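You operate a simulated robot arm through the tools that you are given. There is no shell and no other tool. Be economical: measure what you need, move in short steps, check, and stop when the job is done.

You are at the controls of a simulated two-armed robot. One attempt, no reset.

## Task
Open the right drawer of the mending bench, fetch the blue plug and set it in the inside of the right mending drawer and shut the drawer again. Take the green bowler hat and put it on the yellow mat on the print cart. Fetch the blue flash battery and set it on the blue plaque. Switch the green outlet switch on. Put the purple carton on the light rack top. Press the booth copy key two times. Any order will do. Set down upright: blue plug, blue flash battery, purple carton.

Only the result counts: the job must be done as asked and must still hold three seconds after the hand-in. Knocking over, shifting, dropping, spilling or breaking anything else fails it.

## Robot
Two 6-joint arms with two-finger parallel grippers on one trunk, on a base that drives. Base frame: it is fixed to the floor where the robot stands at the start and does not move with it; the origin is under the middle of the robot, x ahead of it, y to its left, z up. Readings come in mm, rad, newtons and seconds.
The left shoulder is at the start at [60, 187, 1047], the right one opposite. With the tool pointing down near the work surface each hand reaches from about 100 to 580 mm from the robot's upright axis, wherever it stands, measured 20 degrees to its own side. Places, roughly: blue flash battery [-4500, 3000, 1500]; blue plaque [-2250, 1750, 750]; blue plug (3x3x5 cm) [-2800, 1700, 600]; booth copy key [-700, 3700, 800]; green bowler hat (9x10x5 cm) [-1700, 0, 800]; green outlet switch [-4500, 3100, 1100]; inside of the right mending drawer [700, 0, 700]; light rack top [-4700, 2500, 800]; purple carton [-2250, 3750, 750]; right drawer of the mending bench [600, 0, 700]; yellow mat on the print cart (30x16 cm) [-1960, 1960, 840]. Payload 1.57 kg a hand.
The TCP of each hand is the grasp point between the finger pads, 30 mm short of the fingertips. In the tool frame z runs along the fingers and y along their closing line. The gripper opens to 110 mm. The fingers are 24 mm wide and 12 mm thick; the gripper's body (48 by 112 mm) begins 78 mm behind the TCP.
Orientation is told as [roll, pitch, yaw] about the base's x, y, z axes, in that order, counted from this pose: with the fingers straight down and closing along the base's y, the tool's x points along the base's -x, its y along +y and its z along -z.

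## Interface
- The arms move only by the tool send_rows. It takes "left_rows", "right_rows" or both (then of equal length, played together; a hand with none holds still); each is a list of rows, each an object (a shift or turn left out is 0, a gripper value left out holds the last) with "linear": the shift along the base's x, y, z in mm, a list of three; "rot": the turn, a rotation vector about the base's x, y, z in rad, a list of three. In form: [{"linear": [dx, dy, dz], "rot": [rx, ry, rz]}, ...]. A call has 1 to 12 rows; each row shifts and turns the commanded pose from where the row before left it. "left_gripper" and "right_gripper" are, for a hand that has rows, the opening, from 0 (shut) to 1 (fully open), set as the call begins (left out, the last holds). Each row takes 0.2 s and may step no farther than 50 mm and 0.15 rad from the row before; otherwise, or with a gripper value out of range, the whole call is refused. A pose out of reach is approached as far as the arm can. The call stops where the force on the tool passes 40 N (or 10 N more than at its start, if that is more) or the arm is blocked; 0.2 s more then pass. Each finger travels about 153 mm/s and halts on what it meets, pressing with about 39 N; the grip force reading is that of the motor and also rises with nothing between the fingers. The clock runs only during rows and for 0.2 s after the last one: add rows that do not move to give the fingers time. It gives the time, the measured TCP pose, the force on the tool (base axes), the opening and the grip force at its end, in the units of the frame above (readings bear some noise), with the torque about the TCP (base axes, N m) and any sound that the robot's microphone picked up.
- Cameras (640 x 400 px; columns grow to the right, rows downward): "scene" is now at [10.4, -4.8, 1581.6]; the picture's right is [-0.09, -1.00, 0.00], its down [-0.83, 0.07, -0.55] and it looks along [0.55, -0.05, -0.83] (base axes); focal length 258 px, centre (320, 200). "left" rides on the left gripper at [70, -16, -141] in its tool frame; the picture's right is [0.23, 0.97, 0.00], its down [-0.86, 0.20, -0.48] and it looks along [-0.47, 0.11, 0.88] (tool axes); focal length 222 px, centre (320, 200). "right" rides on the right gripper at [70, 16, -141] in its tool frame; the picture's right is [-0.23, 0.97, 0.00], its down [-0.86, -0.20, -0.48] and it looks along [-0.47, -0.11, 0.88] (tool axes); focal length 222 px, centre (320, 200). There is no depth. A picture from a camera that has moved, and an enlarged one, comes with that camera's place and axes in the base frame and with its lens.
- grab_frame(camera): a new picture of that camera. The clock stands still meanwhile.
- raise_lower(by): slides the trunk up (or, below 0, down) by that many mm; the arms and the scene camera ride with it, the base frame stays. It gives what a move gives, with no picture.
- base_move(legs): drives the robot by 1 to 6 legs, each [ahead, left, turn to the left] in mm, mm and rad, along the robot's own axes; the way and the turn of a leg run together, so that a leg with both is an arc; at most 1500 mm and 3.142 rad a leg. The arms and the cameras ride along, it lands a little off, and it stops where it bumps. It gives what a move gives.
- turn_head(pan, tilt): turns the head with the scene camera to pan (to the left, within 1.501 rad either way) and tilt (down, from -0.506 to 1.204), counted from straight ahead of the robot. It gives what a move gives.
- inspect(camera, box): a new picture of the part [left, top, right, bottom] of that camera's present view, enlarged. The clock stands still meanwhile.
- job_done(): hands the job in; it is judged then, once.

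Go step by step. Nothing tells you exact positions but the pictures and the camera data: compare them with the known pose of the tool, close in by small moves and look again before you grip or let go. The budget is 186 turns and 166 pictures, counting those below and the enlarged ones. Unless the task says otherwise, let go and move clear before handing in.

The tools are called as name(argument=value, ...) on one line, values as JSON. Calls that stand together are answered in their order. send_rows: Moves the arms, as the interface text tells. Its arguments: {"type":"object","properties":{"left_rows":{"type":"array","items":{"type":"object","properties":{"linear":{"type":"array","items":{"type":"number"}},"rot":{"type":"array","items":{"type":"number"}}}}},"left_gripper":{"type":"number"},"right_rows":{"type":"array","items":{"type":"object","properties":{"linear":{"type":"array","items":{"type":"number"}},"rot":{"type":"array","items":{"type":"number"}}}}},"right_gripper":{"type":"number"}},"required":[]} The other tools are called the same way: raise_lower (by) slides the trunk up or down; base_move (legs) drives the base; turn_head (pan, tilt) turns the head that bears the scene camera; grab_frame (camera) takes a picture; inspect (camera, box) takes an enlarged picture of a part of a camera's view; job_done () hands the job in.

At the start:

```text
time_s: 0.0
left_position: [431.1, 190.4, 1055.4]
left_orientation: [-0.001, 0.0, 0.0]
left_contact_force: [-0.3, -0.3, 0.2]
left_wrist_torque: [0.01, 0.05, -0.01]
left_width: 110.0
left_grip_force: 0.0
right_position: [466.2, -292.0, 996.9]
right_orientation: [-0.002, 0.0, 0.001]
right_contact_force: [0.4, -0.7, 0.0]
right_wrist_torque: [-0.01, -0.01, 0.0]
right_width: 110.0
right_grip_force: 0.0
trunk travel left (down, up): [-675.0, 315.0]
robot x, y, heading: [-0.6, 0.4, -0.003]
head pan, tilt: [-0.086, 0.984]
```

scene: 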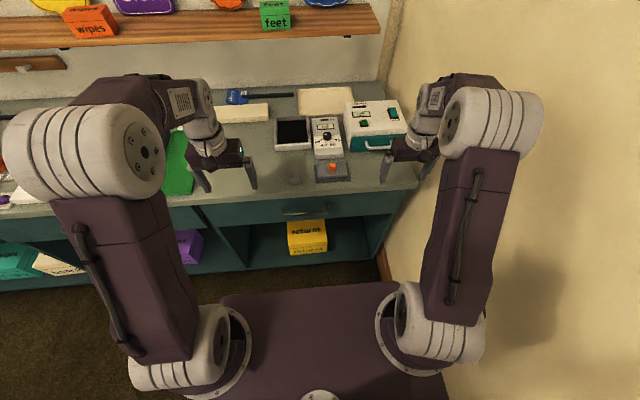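
right: 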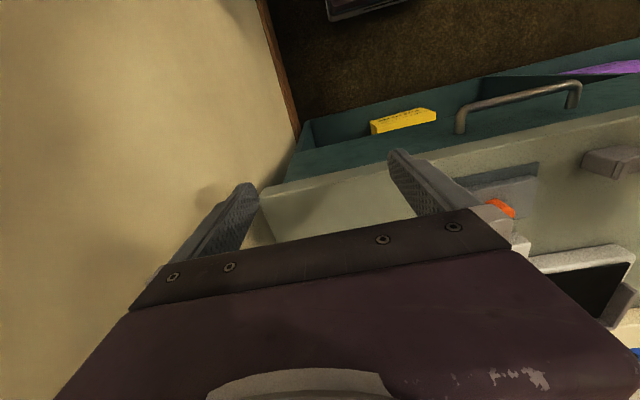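
left: 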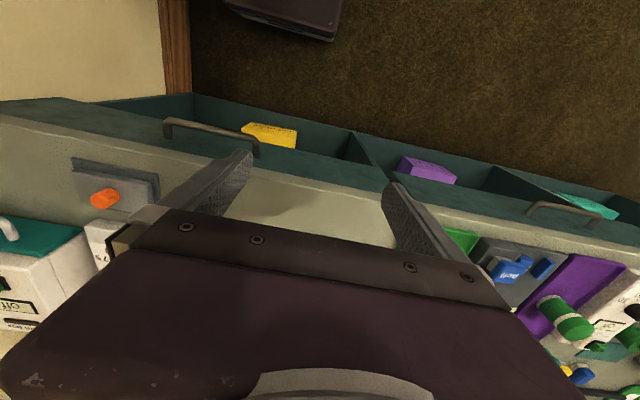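

I take the drawer handle to be near (550, 5, 700). I'll look around before acting.

inspect(camera="scene", box=[220, 120, 420, 280])

turn_head(pan=1.5, tilt=0.3)

grab_frame(camera="scene")

```text
2.50 times, centred on (320, 200) of scene
camera zoom: at [10.4, -4.8, 1581.6], right [-0.09, -1.0, 0.0], down [-0.83, 0.07, -0.55], along [0.55, -0.05, -0.83], focal length 644 px, centre (320, 200)
```

zoom: 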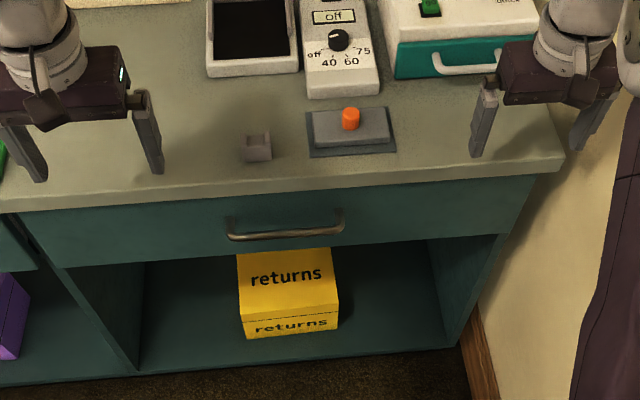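

```text
time_s: 1.7
left_position: [430.6, 190.5, 1056.3]
left_orientation: [0.0, 0.0, 0.0]
left_contact_force: [0.4, 0.8, -0.9]
left_wrist_torque: [-0.03, 0.0, 0.02]
left_width: 109.8
left_grip_force: 0.1
right_position: [465.7, -291.1, 997.5]
right_orientation: [-0.001, -0.001, -0.001]
right_contact_force: [0.0, -0.8, 0.2]
right_wrist_torque: [0.02, 0.04, 0.02]
right_width: 110.0
right_grip_force: 0.1
trunk travel left (down, up): [-675.0, 315.0]
robot x, y, heading: [-1.6, -0.1, 0.004]
head pan, tilt: [1.499, 0.3]
```

```text
161 pictures are left
camera scene: at [-53.2, 94.4, 1640.0], right [1.0, -0.07, 0.0], down [-0.02, -0.3, -0.96], along [0.07, 0.95, -0.3], focal length 258 px, centre (320, 200)
```

scene: 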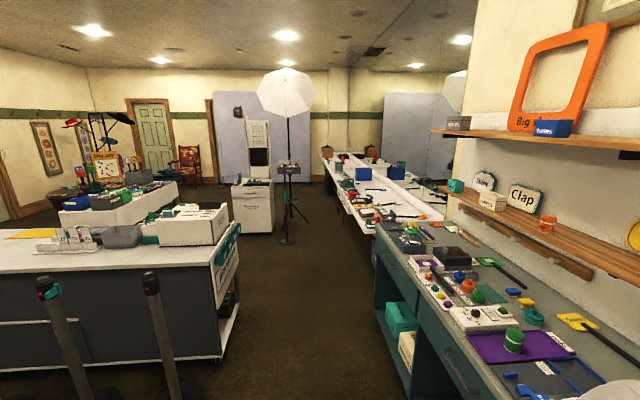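

The drawer front sits just under the counter edge with a horizontal bar handle. I'll turn the left hand to point forward with its fingers closing vertically.

send_rows(left_rows=[{"linear": [-10, 0, 0], "rot": [0, -0.1428, 0]}, {"linear": [-10, 0, 0], "rot": [0, -0.1428, 0]}, {"linear": [-10, 0, 0], "rot": [0, -0.1428, 0]}, {"linear": [-10, 0, -20], "rot": [0, -0.1428, 0]}, {"linear": [0, 0, -20], "rot": [0, -0.1428, 0]}, {"linear": [0, 0, -20], "rot": [0, -0.1428, 0]}, {"linear": [0, 0, -20], "rot": [0, -0.1428, 0]}, {"linear": [0, 0, -20], "rot": [0, -0.1428, 0]}, {"linear": [0, 0, -20], "rot": [0, -0.1428, 0]}, {"linear": [0, 0, -20], "rot": [0, -0.1428, 0]}, {"linear": [0, 0, -20], "rot": [0, -0.1428, 0]}], right_rows=[{"linear": [-10, 0, 0]}, {"linear": [-10, 0, 0]}, {"linear": [-10, 0, 0]}, {"linear": [-10, 0, 0]}, {"linear": [-10, 0, 0]}, {"linear": [-10, 10, 10]}, {"linear": [-10, 10, 10]}, {"linear": [-10, 10, 10]}, {"linear": [-10, 10, 10]}, {"linear": [-10, 10, 10]}, {"linear": [0, 0, 0]}])

turn_head(pan=0, tilt=0.95)

raise_lower(by=-250)

grab_frame(camera="scene")

grab_frame(camera="left")

```text
time_s: 4.1
left_position: [501.3, 189.6, 1232.5]
left_orientation: [0.007, -1.538, -0.007]
left_contact_force: [0.2, -0.2, 0.3]
left_wrist_torque: [0.03, 0.01, 0.03]
left_width: 110.1
left_grip_force: 0.2
left hand out of reach, approached as far as the arm can: row 5, 6, 7, 8, 9, 10, 11
right_position: [364.9, -240.6, 1047.8]
right_orientation: [0.001, -0.003, 0.0]
right_contact_force: [-0.9, 0.3, -0.3]
right_wrist_torque: [-0.01, -0.02, 0.0]
right_width: 109.9
right_grip_force: 0.0
trunk travel left (down, up): [-675.0, 315.0]
robot x, y, heading: [-0.3, -1.8, 0.004]
head pan, tilt: [1.499, 0.3]
```

```text
time_s: 5.7
left_position: [502.1, 190.9, 1229.7]
left_orientation: [0.002, -1.534, -0.002]
left_contact_force: [-0.4, -0.2, -0.2]
left_wrist_torque: [0.0, 0.01, -0.03]
left_width: 109.9
left_grip_force: 0.1
right_position: [367.0, -240.9, 1046.7]
right_orientation: [0.0, -0.001, 0.001]
right_contact_force: [0.2, 0.6, 1.4]
right_wrist_torque: [-0.04, -0.02, -0.01]
right_width: 110.0
right_grip_force: 0.0
trunk travel left (down, up): [-675.0, 315.0]
robot x, y, heading: [-0.2, 2.1, 0.0]
head pan, tilt: [0.0, 0.949]
```

```text
time_s: 8.2
left_position: [502.7, 191.3, 980.1]
left_orientation: [0.001, -1.534, -0.003]
left_contact_force: [-0.5, 0.1, -0.2]
left_wrist_torque: [0.0, 0.01, 0.0]
left_width: 110.2
left_grip_force: 0.1
right_position: [365.5, -241.5, 797.3]
right_orientation: [0.0, 0.0, -0.001]
right_contact_force: [-0.1, 0.3, 0.2]
right_wrist_torque: [0.0, 0.0, 0.01]
right_width: 110.1
right_grip_force: 0.0
trunk travel left (down, up): [-425.0, 565.0]
robot x, y, heading: [1.6, -3.7, -0.001]
head pan, tilt: [0.0, 0.949]
```

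```text
160 pictures are left
camera scene: at [12.6, 1.3, 1334.2], right [0.0, -1.0, 0.0], down [-0.81, 0.0, -0.58], along [0.58, 0.0, -0.81], focal length 258 px, centre (320, 200)
```

scene: 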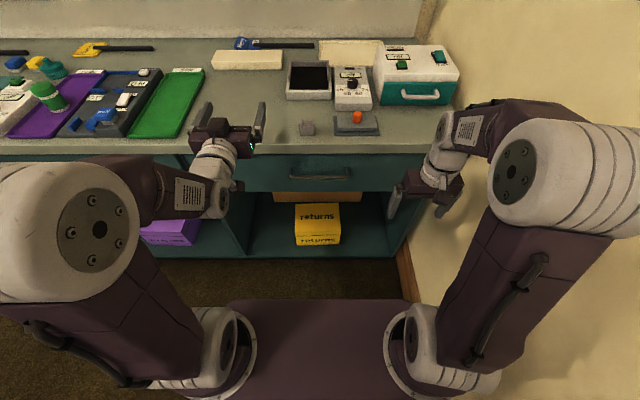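

```text
159 pictures are left
camera left: at [359.1, 174.5, 917.1], right [-0.01, 0.97, -0.23], down [-0.45, 0.2, 0.87], along [0.89, 0.11, 0.43], focal length 222 px, centre (320, 200)
```

left: 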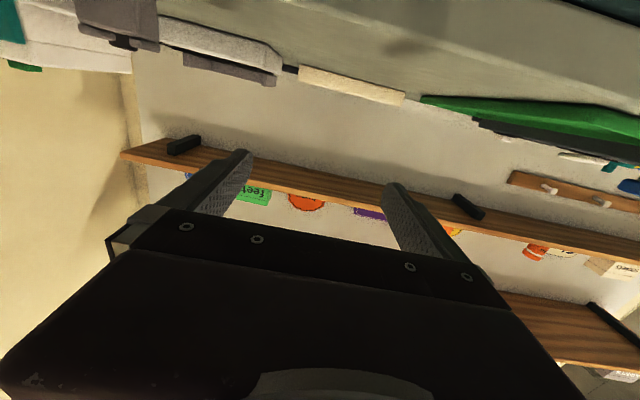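

The hand ended farther forward than I commanded because the close-in pose was out of reach. Now I'll roll it so the fingers close vertically, and zoom in on the handle.

inspect(camera="scene", box=[240, 120, 400, 220])

send_rows(left_rows=[{"rot": [0.1428, 0, 0]}, {"rot": [0.1428, 0, 0]}, {"rot": [0.1428, 0, 0]}, {"rot": [0.1428, 0, 0]}, {"rot": [0.1428, 0, 0]}, {"rot": [0.1428, 0, 0]}, {"rot": [0.1428, 0, 0]}, {"rot": [0.1428, 0, 0]}, {"rot": [0.1428, 0, 0]}, {"rot": [0.1428, 0, 0]}, {"rot": [0.1428, 0, 0]}])

```text
4.00 times, centred on (320, 170) of scene
camera zoom: at [12.6, 1.3, 1334.2], right [0.0, -1.0, 0.0], down [-0.81, 0.0, -0.58], along [0.58, 0.0, -0.81], focal length 1031 px, centre (320, 320)
```

zoom: 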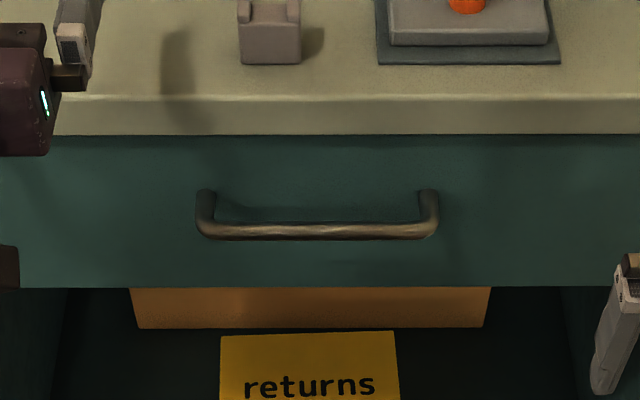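

```text
time_s: 10.6
left_position: [500.1, 191.5, 994.0]
left_orientation: [1.563, 0.001, -1.535]
left_contact_force: [0.5, -1.0, -0.9]
left_wrist_torque: [0.01, 0.0, -0.02]
left_width: 109.8
left_grip_force: 0.0
left hand out of reach, approached as far as the arm can: row 6, 8, 10
right_position: [365.7, -240.2, 797.9]
right_orientation: [0.0, -0.001, 0.0]
right_contact_force: [-0.1, 0.3, -0.7]
right_wrist_torque: [0.01, 0.0, 0.01]
right_width: 109.9
right_grip_force: 0.1
trunk travel left (down, up): [-425.0, 565.0]
robot x, y, heading: [0.5, 0.8, 0.002]
head pan, tilt: [0.0, 0.949]
```

The handle triangulates to about (497, 3, 767). I'll back off for room and bring the left hand to handle height.

base_move(legs=[[-250, 0, 0]])

send_rows(left_rows=[{"linear": [0, -25, -30]}, {"linear": [0, -25, -30]}, {"linear": [0, -25, -30]}, {"linear": [0, -25, -30]}, {"linear": [0, -25, -30]}, {"linear": [0, -25, -30]}, {"linear": [0, -20, -25]}, {"linear": [0, -18, -20]}, {"linear": [0, 0, 0]}])

grab_frame(camera="left")

grab_frame(camera="scene")

```text
time_s: 12.5
left_position: [248.9, 191.6, 993.3]
left_orientation: [1.564, 0.001, -1.537]
left_contact_force: [0.5, -1.0, 0.5]
left_wrist_torque: [0.03, 0.0, 0.0]
left_width: 110.0
left_grip_force: 0.0
right_position: [114.2, -241.7, 797.2]
right_orientation: [0.001, -0.001, -0.001]
right_contact_force: [-0.3, -0.2, -1.3]
right_wrist_torque: [-0.03, -0.06, -0.01]
right_width: 109.9
right_grip_force: 0.0
trunk travel left (down, up): [-425.0, 565.0]
robot x, y, heading: [-252.1, 1.6, -0.001]
head pan, tilt: [0.0, 0.949]
```

```text
time_s: 14.5
left_position: [225.4, 116.5, 1006.1]
left_orientation: [1.557, 0.0, -1.539]
left_contact_force: [-0.3, 0.5, 0.7]
left_wrist_torque: [0.02, 0.0, 0.01]
left_width: 110.0
left_grip_force: 0.0
left hand out of reach, approached as far as the arm can: row 1, 2, 3, 4, 5, 6, 7, 8
right_position: [116.5, -241.5, 796.8]
right_orientation: [0.0, 0.0, -0.003]
right_contact_force: [0.2, -1.1, -1.0]
right_wrist_torque: [0.0, -0.05, 0.04]
right_width: 110.0
right_grip_force: 0.0
trunk travel left (down, up): [-425.0, 565.0]
robot x, y, heading: [-247.9, 3.7, -0.001]
head pan, tilt: [0.0, 0.949]
```

```text
157 pictures are left
camera left: at [81.3, 181.8, 993.3], right [0.01, 0.23, 0.97], down [-0.45, -0.87, 0.21], along [0.89, -0.44, 0.1], focal length 222 px, centre (320, 200)
```

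left: 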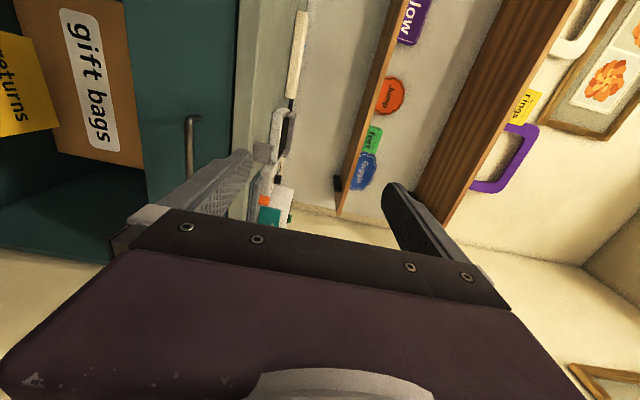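

```text
156 pictures are left
camera scene: at [-237.5, 1.4, 1334.1], right [0.0, -1.0, 0.0], down [-0.81, 0.0, -0.58], along [0.58, 0.0, -0.81], focal length 258 px, centre (320, 200)
```

scene: 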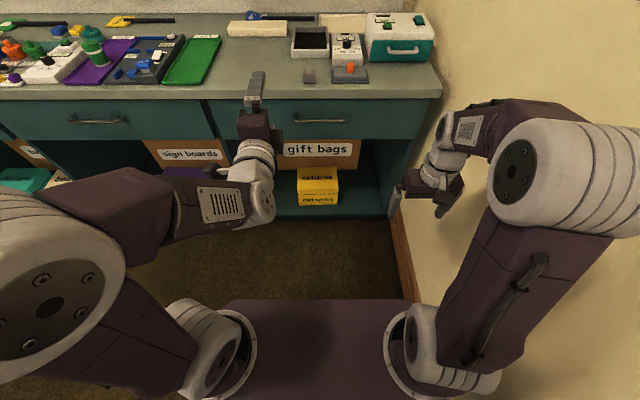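

Horizontal poses close to the robot are out of reach, so I'll extend forward first. The handle refines to about (493, 3, 775).

send_rows(left_rows=[{"linear": [40, 0, 0]}, {"linear": [40, 0, 0]}, {"linear": [40, 0, 0]}, {"linear": [20, 0, 0]}, {"linear": [0, 0, 0]}])

grab_frame(camera="left")

```text
time_s: 15.7
left_position: [365.1, 117.3, 1007.5]
left_orientation: [1.564, -0.001, -1.536]
left_contact_force: [0.6, -1.0, 0.1]
left_wrist_torque: [-0.03, 0.03, 0.0]
left_width: 110.0
left_grip_force: 0.0
right_position: [114.9, -241.2, 797.5]
right_orientation: [0.0, 0.001, -0.001]
right_contact_force: [-0.5, 0.7, 0.5]
right_wrist_torque: [0.01, 0.0, 0.03]
right_width: 109.8
right_grip_force: 0.1
trunk travel left (down, up): [-425.0, 565.0]
robot x, y, heading: [-249.4, -0.3, -0.003]
head pan, tilt: [0.0, 0.949]
```

```text
155 pictures are left
camera left: at [221.4, 181.5, 992.8], right [0.0, 0.23, 0.97], down [-0.45, -0.87, 0.2], along [0.89, -0.44, 0.1], focal length 222 px, centre (320, 200)
```

left: 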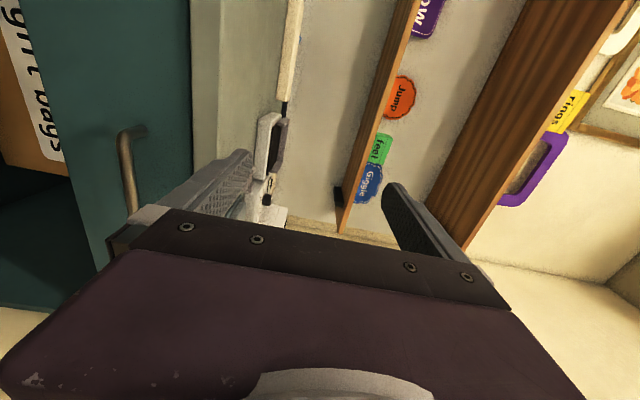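

The commanded pose follows the actual one. Now I'll lower and centre on the handle.

send_rows(left_rows=[{"linear": [5, -19, -39]}, {"linear": [5, -19, -39]}, {"linear": [5, -19, -39]}, {"linear": [5, -19, -39]}, {"linear": [5, -19, -39]}, {"linear": [5, -19, -38]}, {"linear": [0, 0, 0]}])

grab_frame(camera="left")

grab_frame(camera="scene")

```text
time_s: 17.0
left_position: [451.7, 10.1, 848.2]
left_orientation: [1.562, 0.002, -1.526]
left_contact_force: [-18.2, 2.0, 6.8]
left_wrist_torque: [0.03, 0.85, -0.1]
left_width: 103.0
left_grip_force: 0.0
left hand out of reach, approached as far as the arm can: row 2, 3, 4, 5, 6
right_position: [113.1, -240.2, 797.8]
right_orientation: [0.0, 0.0, 0.0]
right_contact_force: [0.3, 0.1, 0.4]
right_wrist_torque: [0.0, 0.04, 0.02]
right_width: 109.6
right_grip_force: 0.1
trunk travel left (down, up): [-425.0, 565.0]
robot x, y, heading: [-248.6, -0.0, 0.001]
head pan, tilt: [0.0, 0.949]
stopped in row 6 (left hand): the force on the tool passed its limit at 60 N (the readings are from after the stop); the commanded pose is now the measured one
```

```text
154 pictures are left
camera left: at [307.3, 73.4, 834.3], right [0.0, 0.23, 0.97], down [-0.44, -0.87, 0.2], along [0.9, -0.43, 0.1], focal length 222 px, centre (320, 200)
```

left: 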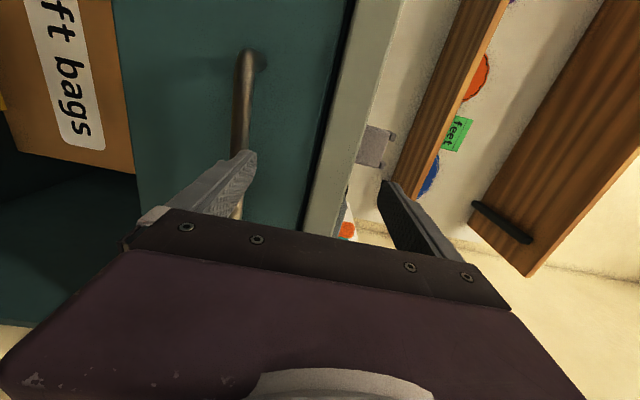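

```text
153 pictures are left
camera scene: at [-241.0, 1.6, 1334.3], right [0.0, -1.0, 0.0], down [-0.81, 0.0, -0.58], along [0.58, 0.0, -0.81], focal length 258 px, centre (320, 200)
```

scene: 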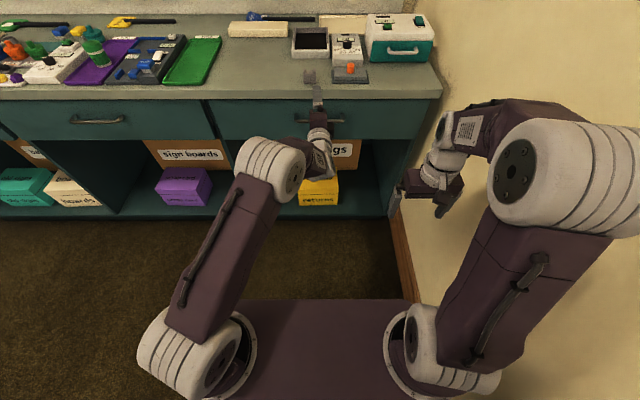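

The lower finger brushed the handle because the reach limit drifted the hand forward. I'll back off and lower the trunk so the horizontal pose is well within reach.

base_move(legs=[[-70, 0, 0]])

raise_lower(by=-220)

send_rows(left_rows=[{"linear": [0, 0, 40]}, {"linear": [0, 0, 40]}, {"linear": [0, 0, 40]}, {"linear": [0, 0, 27]}, {"linear": [0, 0, 0]}])

grab_frame(camera="left")

grab_frame(camera="scene")

```text
time_s: 18.0
left_position: [383.1, 10.0, 846.1]
left_orientation: [1.559, 0.003, -1.528]
left_contact_force: [-0.4, -0.4, -0.8]
left_wrist_torque: [-0.01, 0.03, 0.01]
left_width: 109.9
left_grip_force: 0.0
right_position: [44.9, -242.1, 796.7]
right_orientation: [-0.001, -0.001, 0.0]
right_contact_force: [-0.1, 0.0, 0.2]
right_wrist_torque: [0.01, -0.05, -0.04]
right_width: 110.2
right_grip_force: 0.2
trunk travel left (down, up): [-425.0, 565.0]
robot x, y, heading: [-319.7, -1.2, 0.001]
head pan, tilt: [0.0, 0.949]
```

```text
time_s: 20.4
left_position: [383.5, 10.5, 626.7]
left_orientation: [1.557, 0.0, -1.53]
left_contact_force: [-0.2, -1.0, -0.8]
left_wrist_torque: [-0.01, 0.02, 0.0]
left_width: 109.9
left_grip_force: 0.0
right_position: [45.1, -239.9, 577.9]
right_orientation: [0.0, 0.0, -0.001]
right_contact_force: [0.0, 0.1, -0.4]
right_wrist_torque: [0.01, 0.03, 0.06]
right_width: 110.1
right_grip_force: 0.1
trunk travel left (down, up): [-205.0, 785.0]
robot x, y, heading: [-316.1, 1.1, 0.0]
head pan, tilt: [0.0, 0.949]
```

```text
time_s: 21.6
left_position: [382.9, 9.6, 773.1]
left_orientation: [1.556, 0.003, -1.529]
left_contact_force: [-0.4, 0.4, -0.8]
left_wrist_torque: [0.02, 0.0, 0.01]
left_width: 109.8
left_grip_force: 0.1
right_position: [45.2, -240.0, 576.0]
right_orientation: [0.001, -0.001, 0.002]
right_contact_force: [0.6, 0.3, -0.4]
right_wrist_torque: [0.01, 0.0, 0.01]
right_width: 110.2
right_grip_force: 0.1
trunk travel left (down, up): [-205.0, 785.0]
robot x, y, heading: [-320.8, 0.1, 0.001]
head pan, tilt: [0.0, 0.949]
```

```text
152 pictures are left
camera left: at [238.9, 73.8, 759.4], right [0.0, 0.23, 0.97], down [-0.44, -0.87, 0.2], along [0.9, -0.43, 0.1], focal length 222 px, centre (320, 200)
```

left: 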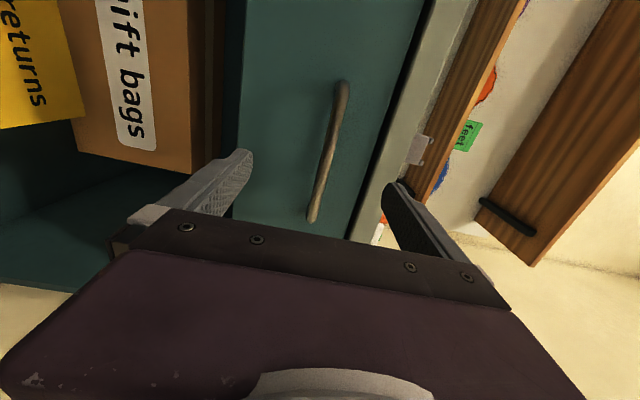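

```text
151 pictures are left
camera scene: at [-307.8, 1.4, 1114.1], right [0.0, -1.0, 0.0], down [-0.81, 0.0, -0.58], along [0.58, 0.0, -0.81], focal length 258 px, centre (320, 200)
```

scene: 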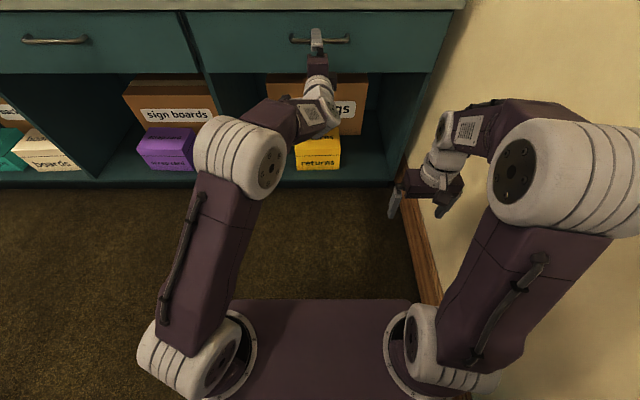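

From the left camera the handle is at z≈781 and centred on y≈0. I'll raise 8 mm, advance and grip.

send_rows(left_rows=[{"linear": [20, 0, 8]}, {"linear": [25, -2, 0]}, {"linear": [25, -2, 0]}, {"linear": [25, 0, 0]}, {"linear": [0, 0, 0]}])

grab_frame(camera="left")

```text
time_s: 22.8
left_position: [473.6, 6.4, 779.2]
left_orientation: [1.559, 0.002, -1.532]
left_contact_force: [-0.1, -0.4, -0.4]
left_wrist_torque: [-0.02, 0.01, 0.0]
left_width: 109.8
left_grip_force: 0.1
left hand out of reach, approached as far as the arm can: row 4
right_position: [45.2, -241.6, 578.0]
right_orientation: [-0.001, 0.0, 0.001]
right_contact_force: [-0.5, -0.2, -1.4]
right_wrist_torque: [0.0, 0.01, -0.01]
right_width: 109.9
right_grip_force: 0.2
trunk travel left (down, up): [-205.0, 785.0]
robot x, y, heading: [-321.2, 1.9, -0.0]
head pan, tilt: [0.0, 0.949]
```

```text
150 pictures are left
camera left: at [329.6, 70.8, 764.8], right [0.0, 0.23, 0.97], down [-0.44, -0.87, 0.2], along [0.9, -0.43, 0.1], focal length 222 px, centre (320, 200)
```

left: 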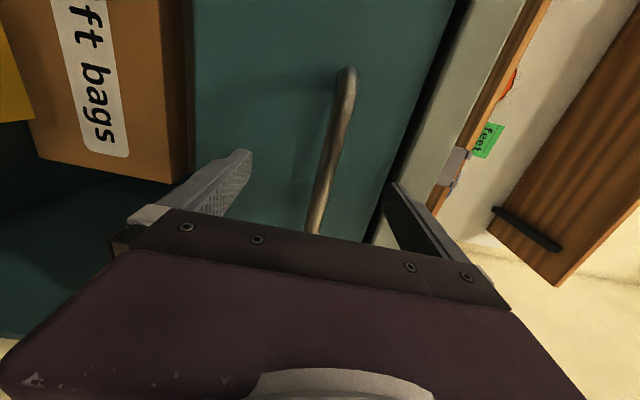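

Earlier contact suggests the bar is at x≈486, inside the fingers now. I'll close the grip.

send_rows(left_rows=[{}, {}, {}, {}], left_gripper=0)

grab_frame(camera="left")

```text
time_s: 23.8
left_position: [473.7, 6.7, 779.4]
left_orientation: [1.561, 0.002, -1.529]
left_contact_force: [1.7, 0.0, 6.0]
left_wrist_torque: [-0.14, -0.03, -0.18]
left_width: 13.5
left_grip_force: 30.0
right_position: [45.5, -241.2, 578.2]
right_orientation: [0.002, -0.003, 0.001]
right_contact_force: [0.2, 0.9, 0.2]
right_wrist_torque: [0.03, 0.01, 0.02]
right_width: 110.0
right_grip_force: 0.2
trunk travel left (down, up): [-205.0, 785.0]
robot x, y, heading: [-320.3, -0.7, -0.001]
head pan, tilt: [0.0, 0.949]
```

```text
149 pictures are left
camera left: at [328.9, 70.6, 766.2], right [0.0, 0.23, 0.97], down [-0.44, -0.87, 0.2], along [0.9, -0.43, 0.1], focal length 222 px, centre (320, 200)
```

left: 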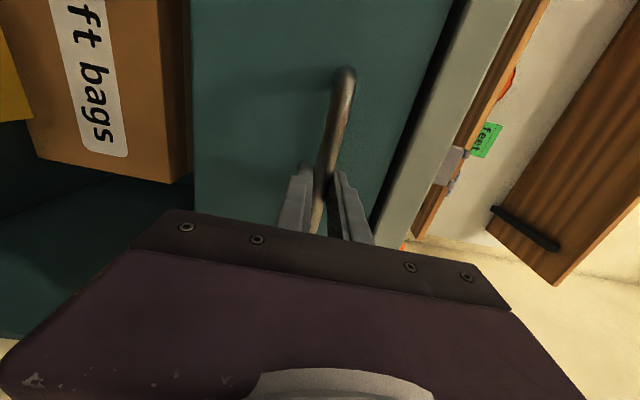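

Gripped on the bar at 13.5 mm. I'll pull the drawer by backing the base up.

base_move(legs=[[-120, 0, 0]])

grab_frame(camera="left")

```text
time_s: 24.7
left_position: [453.4, 5.5, 780.6]
left_orientation: [1.56, 0.002, -1.536]
left_contact_force: [1.6, -2.2, 7.2]
left_wrist_torque: [0.01, -0.2, 0.1]
left_width: 13.8
left_grip_force: 30.6
right_position: [27.9, -239.2, 576.1]
right_orientation: [0.0, -0.003, 0.004]
right_contact_force: [0.2, 0.4, -0.6]
right_wrist_torque: [-0.01, 0.0, 0.01]
right_width: 110.1
right_grip_force: 0.1
trunk travel left (down, up): [-205.0, 785.0]
robot x, y, heading: [-336.9, -0.0, 0.001]
head pan, tilt: [0.0, 0.949]
stopped in leg 1: the robot was blocked; the commanded pose is now the measured one
```

```text
148 pictures are left
camera left: at [309.6, 71.2, 766.1], right [0.0, 0.23, 0.97], down [-0.44, -0.87, 0.2], along [0.9, -0.43, 0.1], focal length 222 px, centre (320, 200)
```

left: 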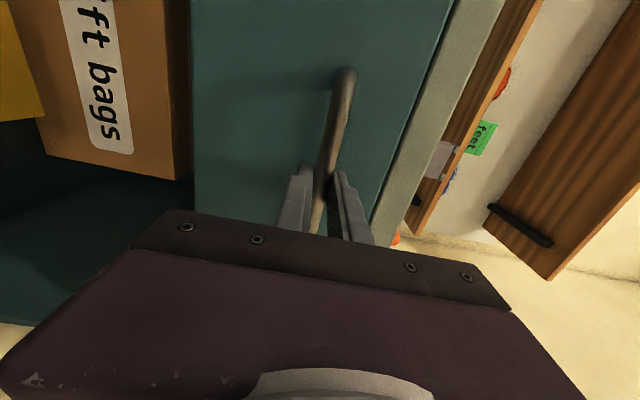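

The drawer opened about 20 mm before the base was blocked. I'll continue with the arm.

send_rows(left_rows=[{"linear": [-15, 0, 0]}, {"linear": [-15, 0, 0]}, {"linear": [-15, 0, 0]}, {"linear": [-15, 0, 0]}, {"linear": [-15, 0, 0]}, {"linear": [-15, 0, 0]}])

```text
time_s: 26.1
left_position: [363.2, 5.4, 780.4]
left_orientation: [1.56, 0.003, -1.532]
left_contact_force: [-1.6, -3.2, 14.8]
left_wrist_torque: [0.01, -0.08, -0.05]
left_width: 13.6
left_grip_force: 30.4
right_position: [26.1, -238.0, 578.7]
right_orientation: [0.0, -0.003, 0.006]
right_contact_force: [0.1, 0.4, -0.1]
right_wrist_torque: [0.01, 0.0, -0.04]
right_width: 110.1
right_grip_force: 0.0
trunk travel left (down, up): [-205.0, 785.0]
robot x, y, heading: [-338.8, 0.5, 0.002]
head pan, tilt: [0.0, 0.949]
```

send_rows(left_rows=[{"linear": [-15, 0, 0]}, {"linear": [-15, 0, 0]}, {"linear": [-15, 0, 0]}, {"linear": [-15, 0, 0]}, {"linear": [-15, 0, 0]}])

turn_head(pan=0, tilt=0.6)

grab_frame(camera="scene")

```text
time_s: 27.3
left_position: [287.9, 6.0, 780.3]
left_orientation: [1.56, 0.0, -1.535]
left_contact_force: [-1.3, -5.2, 18.8]
left_wrist_torque: [0.04, -0.2, -0.26]
left_width: 13.5
left_grip_force: 30.2
right_position: [27.0, -239.0, 578.3]
right_orientation: [0.0, -0.004, 0.004]
right_contact_force: [-0.1, 0.5, 1.0]
right_wrist_torque: [0.0, -0.01, 0.0]
right_width: 109.8
right_grip_force: 0.0
trunk travel left (down, up): [-205.0, 785.0]
robot x, y, heading: [-335.9, 0.8, 0.004]
head pan, tilt: [0.0, 0.949]
```

```text
time_s: 28.1
left_position: [287.9, 5.0, 779.9]
left_orientation: [1.56, -0.001, -1.535]
left_contact_force: [-0.1, -6.8, 21.3]
left_wrist_torque: [-0.11, -0.3, -0.1]
left_width: 13.8
left_grip_force: 29.9
right_position: [26.6, -239.0, 578.5]
right_orientation: [0.0, -0.003, 0.003]
right_contact_force: [0.1, 0.2, 0.0]
right_wrist_torque: [-0.03, -0.01, 0.0]
right_width: 110.0
right_grip_force: 0.1
trunk travel left (down, up): [-205.0, 785.0]
robot x, y, heading: [-340.7, 3.2, 0.001]
head pan, tilt: [0.0, 0.6]
```

```text
147 pictures are left
camera scene: at [-313.7, 1.8, 1142.6], right [0.0, -1.0, 0.0], down [-0.56, 0.0, -0.83], along [0.83, 0.0, -0.56], focal length 258 px, centre (320, 200)
```

scene: 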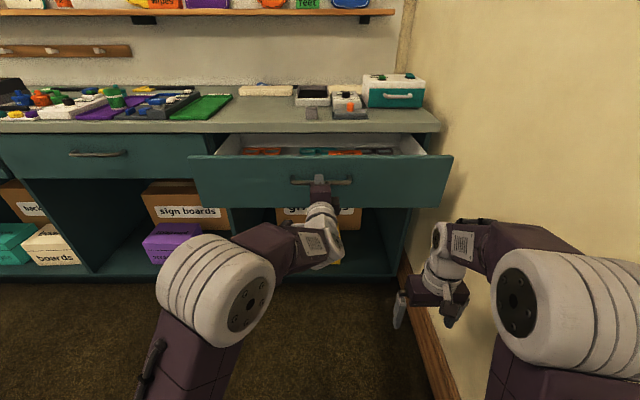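

The drawer is open about 185 mm with some tools inside toward the back. I'll release it, back away, raise the trunk and look inside.

send_rows(left_rows=[{}, {}, {}, {}], left_gripper=1)

base_move(legs=[[-200, 0, 0]])

raise_lower(by=600)

turn_head(pan=0, tilt=0.8)

grab_frame(camera="scene")

```text
time_s: 29.1
left_position: [288.2, 5.5, 776.7]
left_orientation: [1.556, 0.003, -1.534]
left_contact_force: [-0.4, -0.5, -0.6]
left_wrist_torque: [-0.02, 0.01, 0.0]
left_width: 110.1
left_grip_force: 0.1
right_position: [27.8, -238.2, 577.6]
right_orientation: [-0.001, -0.001, 0.005]
right_contact_force: [-0.8, -0.1, 0.0]
right_wrist_torque: [0.03, 0.04, 0.01]
right_width: 110.0
right_grip_force: 0.0
trunk travel left (down, up): [-205.0, 785.0]
robot x, y, heading: [-339.5, 2.9, 0.006]
head pan, tilt: [0.0, 0.6]
```

```text
time_s: 29.8
left_position: [289.5, 5.8, 778.0]
left_orientation: [1.555, -0.002, -1.535]
left_contact_force: [0.4, 0.3, -0.3]
left_wrist_torque: [0.0, 0.07, 0.02]
left_width: 110.2
left_grip_force: 0.0
right_position: [29.1, -238.4, 577.7]
right_orientation: [0.0, -0.003, 0.003]
right_contact_force: [-0.4, 0.0, -0.8]
right_wrist_torque: [-0.03, 0.0, 0.0]
right_width: 110.0
right_grip_force: 0.0
trunk travel left (down, up): [-205.0, 785.0]
robot x, y, heading: [-340.8, 1.2, 0.005]
head pan, tilt: [0.0, 0.6]
stopped in leg 1: the robot was blocked; the commanded pose is now the measured one
```

```text
refused: 600 is not a number from -400 to 400
```

```text
time_s: 30.5
left_position: [289.3, 7.3, 778.0]
left_orientation: [1.557, 0.0, -1.534]
left_contact_force: [-0.2, 0.1, 0.5]
left_wrist_torque: [0.02, -0.02, 0.02]
left_width: 110.1
left_grip_force: 0.0
right_position: [28.1, -238.6, 578.4]
right_orientation: [0.001, 0.0, 0.005]
right_contact_force: [0.1, -0.1, 0.3]
right_wrist_torque: [0.03, -0.01, -0.02]
right_width: 110.2
right_grip_force: 0.0
trunk travel left (down, up): [-205.0, 785.0]
robot x, y, heading: [-339.5, 2.4, 0.005]
head pan, tilt: [0.0, 0.799]
```

```text
146 pictures are left
camera scene: at [-318.4, 2.7, 1125.7], right [0.0, -1.0, 0.0], down [-0.72, 0.0, -0.7], along [0.7, 0.0, -0.72], focal length 258 px, centre (320, 200)
```

scene: 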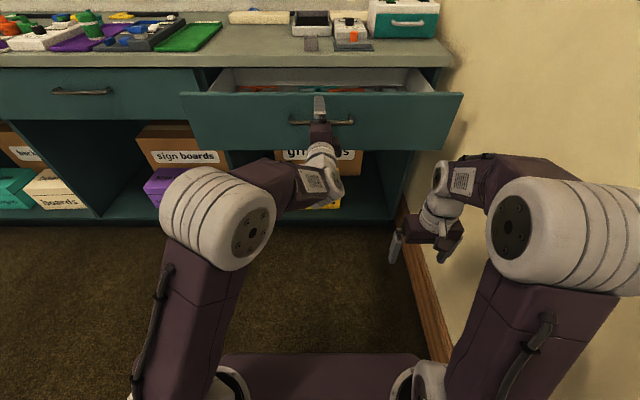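

Something behind the robot blocks it. I'll pull the left hand clear with the arm and look around behind.

send_rows(left_rows=[{"linear": [-20, 0, 0]}, {"linear": [-20, 0, 0]}, {"linear": [-20, 0, 0]}, {"linear": [0, 0, 0]}])

turn_head(pan=1.5, tilt=0.7)

grab_frame(camera="scene")

```text
time_s: 31.5
left_position: [228.2, 6.8, 779.0]
left_orientation: [1.554, 0.001, -1.535]
left_contact_force: [0.1, 0.0, -0.3]
left_wrist_torque: [-0.02, -0.01, 0.02]
left_width: 109.9
left_grip_force: 0.1
right_position: [28.4, -238.4, 579.3]
right_orientation: [-0.001, 0.001, 0.006]
right_contact_force: [-0.3, 0.6, -0.4]
right_wrist_torque: [-0.01, -0.01, -0.01]
right_width: 110.2
right_grip_force: 0.0
trunk travel left (down, up): [-205.0, 785.0]
robot x, y, heading: [-341.7, 2.8, 0.006]
head pan, tilt: [0.0, 0.799]
```

```text
time_s: 33.1
left_position: [227.9, 5.9, 778.5]
left_orientation: [1.552, 0.0, -1.535]
left_contact_force: [0.5, 0.2, -0.1]
left_wrist_torque: [0.01, -0.02, -0.03]
left_width: 110.0
left_grip_force: 0.0
right_position: [27.4, -239.0, 576.7]
right_orientation: [0.0, -0.001, 0.004]
right_contact_force: [0.0, -1.4, -0.2]
right_wrist_torque: [0.02, 0.0, 0.0]
right_width: 110.0
right_grip_force: 0.1
trunk travel left (down, up): [-205.0, 785.0]
robot x, y, heading: [-343.9, -1.5, 0.004]
head pan, tilt: [1.499, 0.7]
```

```text
145 pictures are left
camera scene: at [-393.4, 87.1, 1133.9], right [1.0, -0.07, 0.0], down [-0.04, -0.64, -0.76], along [0.05, 0.76, -0.64], focal length 258 px, centre (320, 200)
```

scene: 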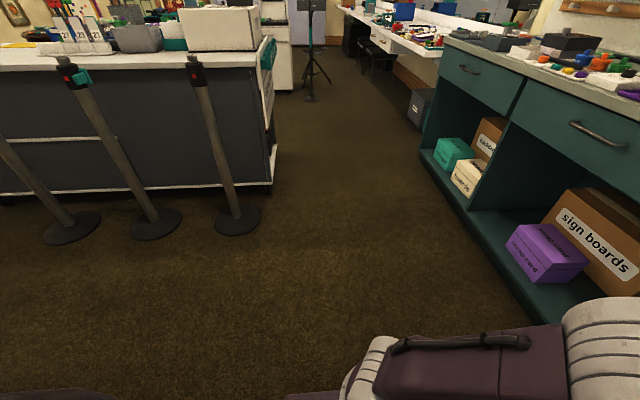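

Stanchions stand at about y≈1290 and the aisle runs left between the bench and a counter. I'll raise the trunk, shift left and turn to see behind.

raise_lower(by=400)

turn_head(pan=0, tilt=0.95)

grab_frame(camera="scene")

base_move(legs=[[60, 400, 0], [0, 0, 1.571]])

turn_head(pan=1.2, tilt=0.6)

grab_frame(camera="scene")

```text
time_s: 37.0
left_position: [229.9, 5.5, 1179.1]
left_orientation: [1.553, -0.001, -1.535]
left_contact_force: [0.6, -0.3, -0.4]
left_wrist_torque: [0.0, 0.01, -0.01]
left_width: 109.6
left_grip_force: 0.0
right_position: [26.7, -238.5, 978.0]
right_orientation: [-0.001, 0.0, 0.007]
right_contact_force: [-0.4, 0.4, 0.1]
right_wrist_torque: [0.01, 0.01, -0.04]
right_width: 110.1
right_grip_force: 0.1
trunk travel left (down, up): [-605.0, 385.0]
robot x, y, heading: [-340.7, 2.7, 0.002]
head pan, tilt: [1.499, 0.7]
```

```text
time_s: 38.6
left_position: [229.1, 6.5, 1178.6]
left_orientation: [1.554, -0.001, -1.533]
left_contact_force: [0.5, 1.2, 0.1]
left_wrist_torque: [-0.02, 0.01, 0.0]
left_width: 110.0
left_grip_force: 0.1
right_position: [27.5, -238.3, 977.8]
right_orientation: [0.0, 0.001, 0.005]
right_contact_force: [-0.8, 0.8, -0.2]
right_wrist_torque: [0.02, 0.03, 0.03]
right_width: 110.1
right_grip_force: 0.0
trunk travel left (down, up): [-605.0, 385.0]
robot x, y, heading: [-341.1, 2.4, 0.006]
head pan, tilt: [0.0, 0.949]
```

```text
144 pictures are left
camera scene: at [-326.4, 2.7, 1514.1], right [0.01, -1.0, 0.0], down [-0.81, 0.0, -0.58], along [0.58, 0.0, -0.81], focal length 258 px, centre (320, 200)
```

scene: 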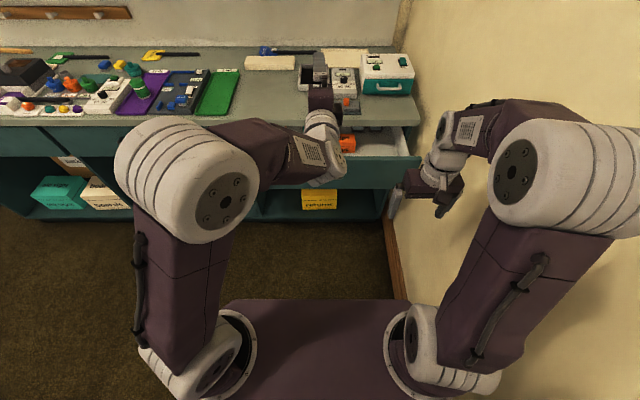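

```text
time_s: 44.9
left_position: [-296.5, 968.3, 1178.5]
left_orientation: [1.553, 0.0, 0.053]
left_contact_force: [-0.1, -0.4, 1.1]
left_wrist_torque: [-0.03, 0.01, -0.02]
left_width: 109.8
left_grip_force: 0.1
right_position: [-47.8, 772.3, 978.4]
right_orientation: [0.0, 0.001, 1.594]
right_contact_force: [-0.3, 0.8, -0.1]
right_wrist_torque: [-0.03, 0.01, -0.01]
right_width: 110.1
right_grip_force: 0.1
trunk travel left (down, up): [-605.0, 385.0]
robot x, y, heading: [-280.0, 401.7, 1.595]
head pan, tilt: [0.0, 0.949]
```

```text
time_s: 46.3
left_position: [-295.1, 967.9, 1179.0]
left_orientation: [1.554, 0.0, 0.052]
left_contact_force: [-0.6, 0.2, 0.6]
left_wrist_torque: [0.0, 0.02, -0.03]
left_width: 109.7
left_grip_force: 0.1
right_position: [-47.5, 770.7, 978.6]
right_orientation: [0.0, 0.0, 1.592]
right_contact_force: [-0.2, -0.2, 0.4]
right_wrist_torque: [0.01, -0.02, -0.01]
right_width: 109.9
right_grip_force: 0.0
trunk travel left (down, up): [-605.0, 385.0]
robot x, y, heading: [-280.4, 400.9, 1.589]
head pan, tilt: [1.201, 0.6]
```

```text
143 pictures are left
camera scene: at [-363.1, 371.9, 1542.5], right [0.34, 0.94, 0.0], down [0.53, -0.19, -0.82], along [-0.78, 0.28, -0.57], focal length 258 px, centre (320, 200)
```

scene: 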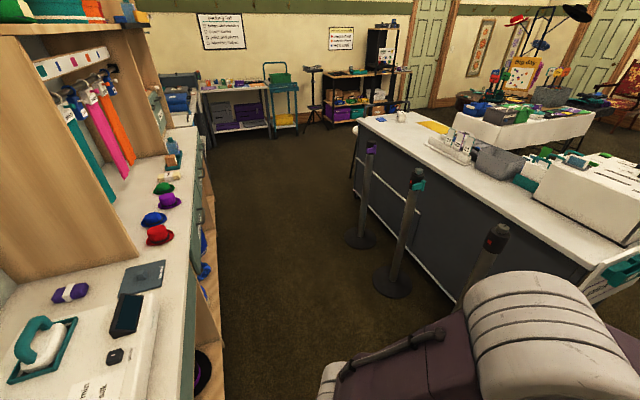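

Hats stand on the counter along the wall behind. I'll zoom in on it and the far end.

inspect(camera="scene", box=[100, 140, 220, 260])

inspect(camera="scene", box=[150, 10, 450, 150])

inspect(camera="scene", box=[340, 0, 640, 240])

```text
3.33 times, centred on (160, 200) of scene
camera zoom: at [-363.1, 371.9, 1542.5], right [0.34, 0.94, 0.0], down [0.53, -0.19, -0.82], along [-0.78, 0.28, -0.57], focal length 859 px, centre (853, 200)
```

zoom: 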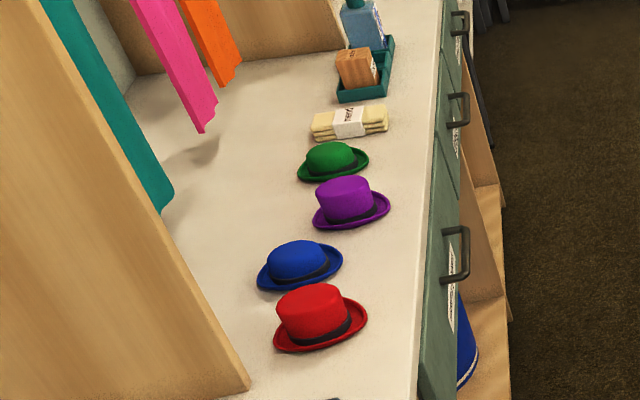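

```text
2.13 times, centred on (300, 80) of scene
camera zoom: at [-363.1, 371.9, 1542.5], right [0.34, 0.94, 0.0], down [0.53, -0.19, -0.82], along [-0.78, 0.28, -0.57], focal length 550 px, centre (363, 456)
```

zoom: 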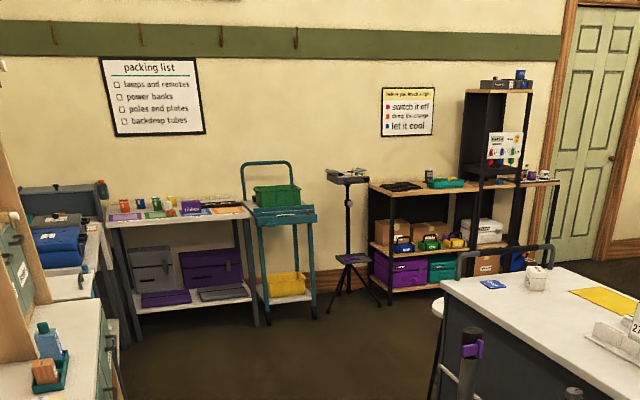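

```text
1.67 times, centred on (490, 120) of scene
camera zoom: at [-363.1, 371.9, 1542.5], right [0.34, 0.94, 0.0], down [0.53, -0.19, -0.82], along [-0.78, 0.28, -0.57], focal length 430 px, centre (37, 333)
```

zoom: 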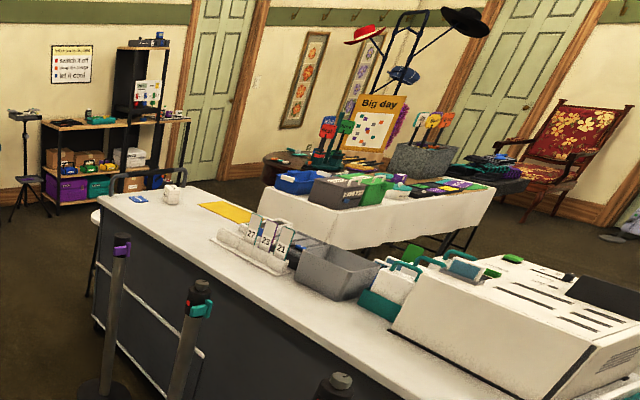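

The hat is near (-1714, 0, 830), and the counter with the yellow mat is the print cart. First I'll return the left hand to tool-down.

send_rows(left_rows=[{"linear": [-16, 0, 0], "rot": [0, -0.1428, 0]}, {"linear": [-16, 0, 0], "rot": [0, -0.1428, 0]}, {"linear": [-16, 0, 0], "rot": [0, -0.1428, 0]}, {"linear": [-16, 0, 0], "rot": [0, -0.1428, 0]}, {"linear": [-16, 0, 0], "rot": [0, -0.1428, 0]}, {"linear": [-16, 0, 0], "rot": [0, -0.1428, 0]}, {"linear": [-16, 0, 0], "rot": [0, -0.1428, 0]}, {"linear": [-16, 0, 0], "rot": [0, -0.1428, 0]}, {"linear": [-16, 0, 0], "rot": [0, -0.1428, 0]}, {"linear": [-16, 0, 0], "rot": [0, -0.1428, 0]}, {"linear": [0, 0, 0], "rot": [0, -0.1428, 0]}])

send_rows(left_rows=[{"linear": [0, -10, 0], "rot": [-0.14, 0, 0]}, {"linear": [0, -10, 0], "rot": [-0.14, 0, 0]}, {"linear": [0, -20, 0], "rot": [-0.14, 0, 0]}, {"linear": [0, -20, 0], "rot": [-0.14, 0, 0]}, {"linear": [0, -20, 0], "rot": [-0.14, 0, 0]}, {"linear": [0, -20, 0], "rot": [-0.14, 0, 0]}, {"linear": [0, -20, 0], "rot": [-0.14, 0, 0]}, {"linear": [0, -20, 0], "rot": [-0.14, 0, 0]}, {"linear": [0, -20, 0], "rot": [-0.14, 0, 0]}, {"linear": [0, -20, 0], "rot": [-0.14, 0, 0]}, {"linear": [0, -20, 0], "rot": [-0.14, 0, 0]}, {}])

```text
time_s: 48.7
left_position: [-456.4, 967.7, 1179.0]
left_orientation: [-0.031, -1.517, 1.584]
left_contact_force: [-0.9, 1.1, 1.3]
left_wrist_torque: [0.03, 0.01, 0.02]
left_width: 110.0
left_grip_force: 0.2
right_position: [-48.7, 771.8, 979.0]
right_orientation: [-0.001, 0.0, 1.594]
right_contact_force: [-0.5, 0.9, -0.5]
right_wrist_torque: [0.03, 0.0, -0.02]
right_width: 110.0
right_grip_force: 0.1
trunk travel left (down, up): [-605.0, 385.0]
robot x, y, heading: [-280.7, 398.1, 1.593]
head pan, tilt: [1.201, 0.6]
```

```text
time_s: 51.3
left_position: [-453.4, 773.8, 1178.4]
left_orientation: [-0.02, 0.021, 1.573]
left_contact_force: [-0.2, 0.0, 0.5]
left_wrist_torque: [0.01, -0.01, 0.02]
left_width: 110.2
left_grip_force: 0.1
left hand out of reach, approached as far as the arm can: row 3
right_position: [-48.2, 770.6, 978.3]
right_orientation: [0.0, -0.002, 1.593]
right_contact_force: [-0.3, -0.1, -0.6]
right_wrist_torque: [-0.04, 0.01, 0.01]
right_width: 109.9
right_grip_force: 0.1
trunk travel left (down, up): [-605.0, 385.0]
robot x, y, heading: [-282.9, 401.2, 1.589]
head pan, tilt: [1.201, 0.6]
```

Both hands are down now. I'll drive along the aisle to face the hat counter.

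base_move(legs=[[220, 0, 0], [0, 0, 1.55], [1000, 0, 0], [580, 0, 0]])

turn_head(pan=0, tilt=0.5)

grab_frame(camera="scene")

turn_head(pan=-1.3, tilt=0.5)

grab_frame(camera="scene")

```text
time_s: 64.4
left_position: [-2236.6, 462.8, 1177.2]
left_orientation: [-0.017, 0.022, 3.116]
left_contact_force: [-0.1, -0.4, 0.4]
left_wrist_torque: [-0.01, 0.01, -0.01]
left_width: 110.0
left_grip_force: 0.1
right_position: [-2223.8, 866.4, 978.2]
right_orientation: [0.0, -0.001, 3.141]
right_contact_force: [0.6, 0.8, 0.2]
right_wrist_torque: [-0.01, 0.03, -0.01]
right_width: 110.1
right_grip_force: 0.0
trunk travel left (down, up): [-605.0, 385.0]
robot x, y, heading: [-1859.4, 625.4, 3.141]
head pan, tilt: [1.201, 0.6]
```

```text
time_s: 65.8
left_position: [-2235.7, 460.6, 1178.6]
left_orientation: [-0.018, 0.023, 3.118]
left_contact_force: [-0.2, -0.2, -1.3]
left_wrist_torque: [0.01, -0.01, 0.01]
left_width: 110.0
left_grip_force: 0.0
right_position: [-2224.0, 864.8, 976.5]
right_orientation: [0.0, -0.001, 3.14]
right_contact_force: [-0.3, 0.2, 0.9]
right_wrist_torque: [-0.02, -0.01, -0.01]
right_width: 109.8
right_grip_force: 0.0
trunk travel left (down, up): [-605.0, 385.0]
robot x, y, heading: [-1859.6, 621.7, 3.14]
head pan, tilt: [0.0, 0.499]
```

```text
139 pictures are left
camera scene: at [-1889.2, 625.1, 1551.6], right [0.0, 1.0, 0.0], down [0.48, 0.0, -0.88], along [-0.88, 0.0, -0.48], focal length 258 px, centre (320, 200)
```

scene: 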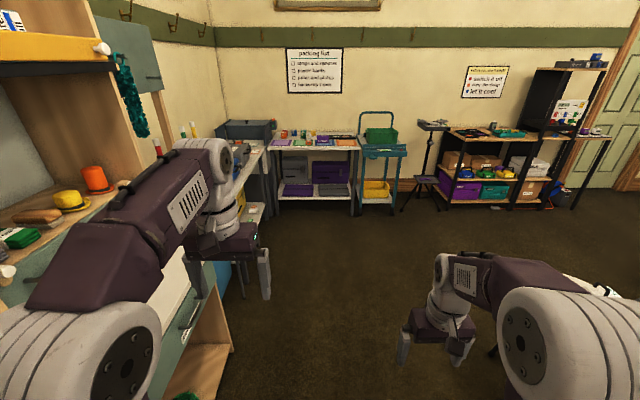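

```text
time_s: 67.3
left_position: [-2236.6, 461.1, 1178.1]
left_orientation: [-0.016, 0.024, 3.117]
left_contact_force: [0.1, 0.6, -0.6]
left_wrist_torque: [-0.02, 0.0, 0.0]
left_width: 110.2
left_grip_force: 0.0
right_position: [-2223.3, 864.2, 977.6]
right_orientation: [0.001, 0.0, 3.141]
right_contact_force: [0.4, 0.6, -0.2]
right_wrist_torque: [-0.01, 0.0, 0.01]
right_width: 110.0
right_grip_force: 0.1
trunk travel left (down, up): [-605.0, 385.0]
robot x, y, heading: [-1859.5, 622.2, 3.143]
head pan, tilt: [-1.3, 0.499]
```

```text
138 pictures are left
camera scene: at [-1822.6, 712.8, 1551.6], right [0.96, 0.27, 0.0], down [0.13, -0.46, -0.88], along [-0.23, 0.85, -0.48], focal length 258 px, centre (320, 200)
```

scene: 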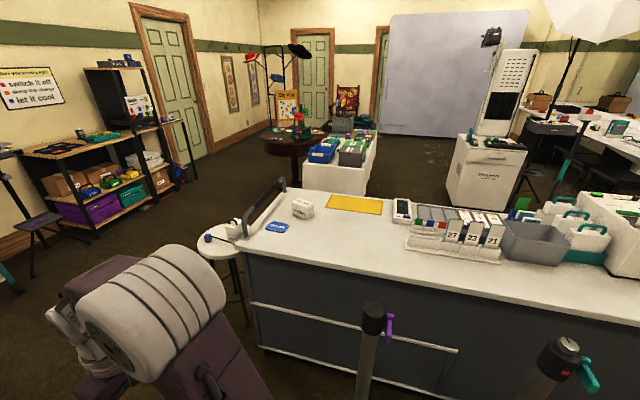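

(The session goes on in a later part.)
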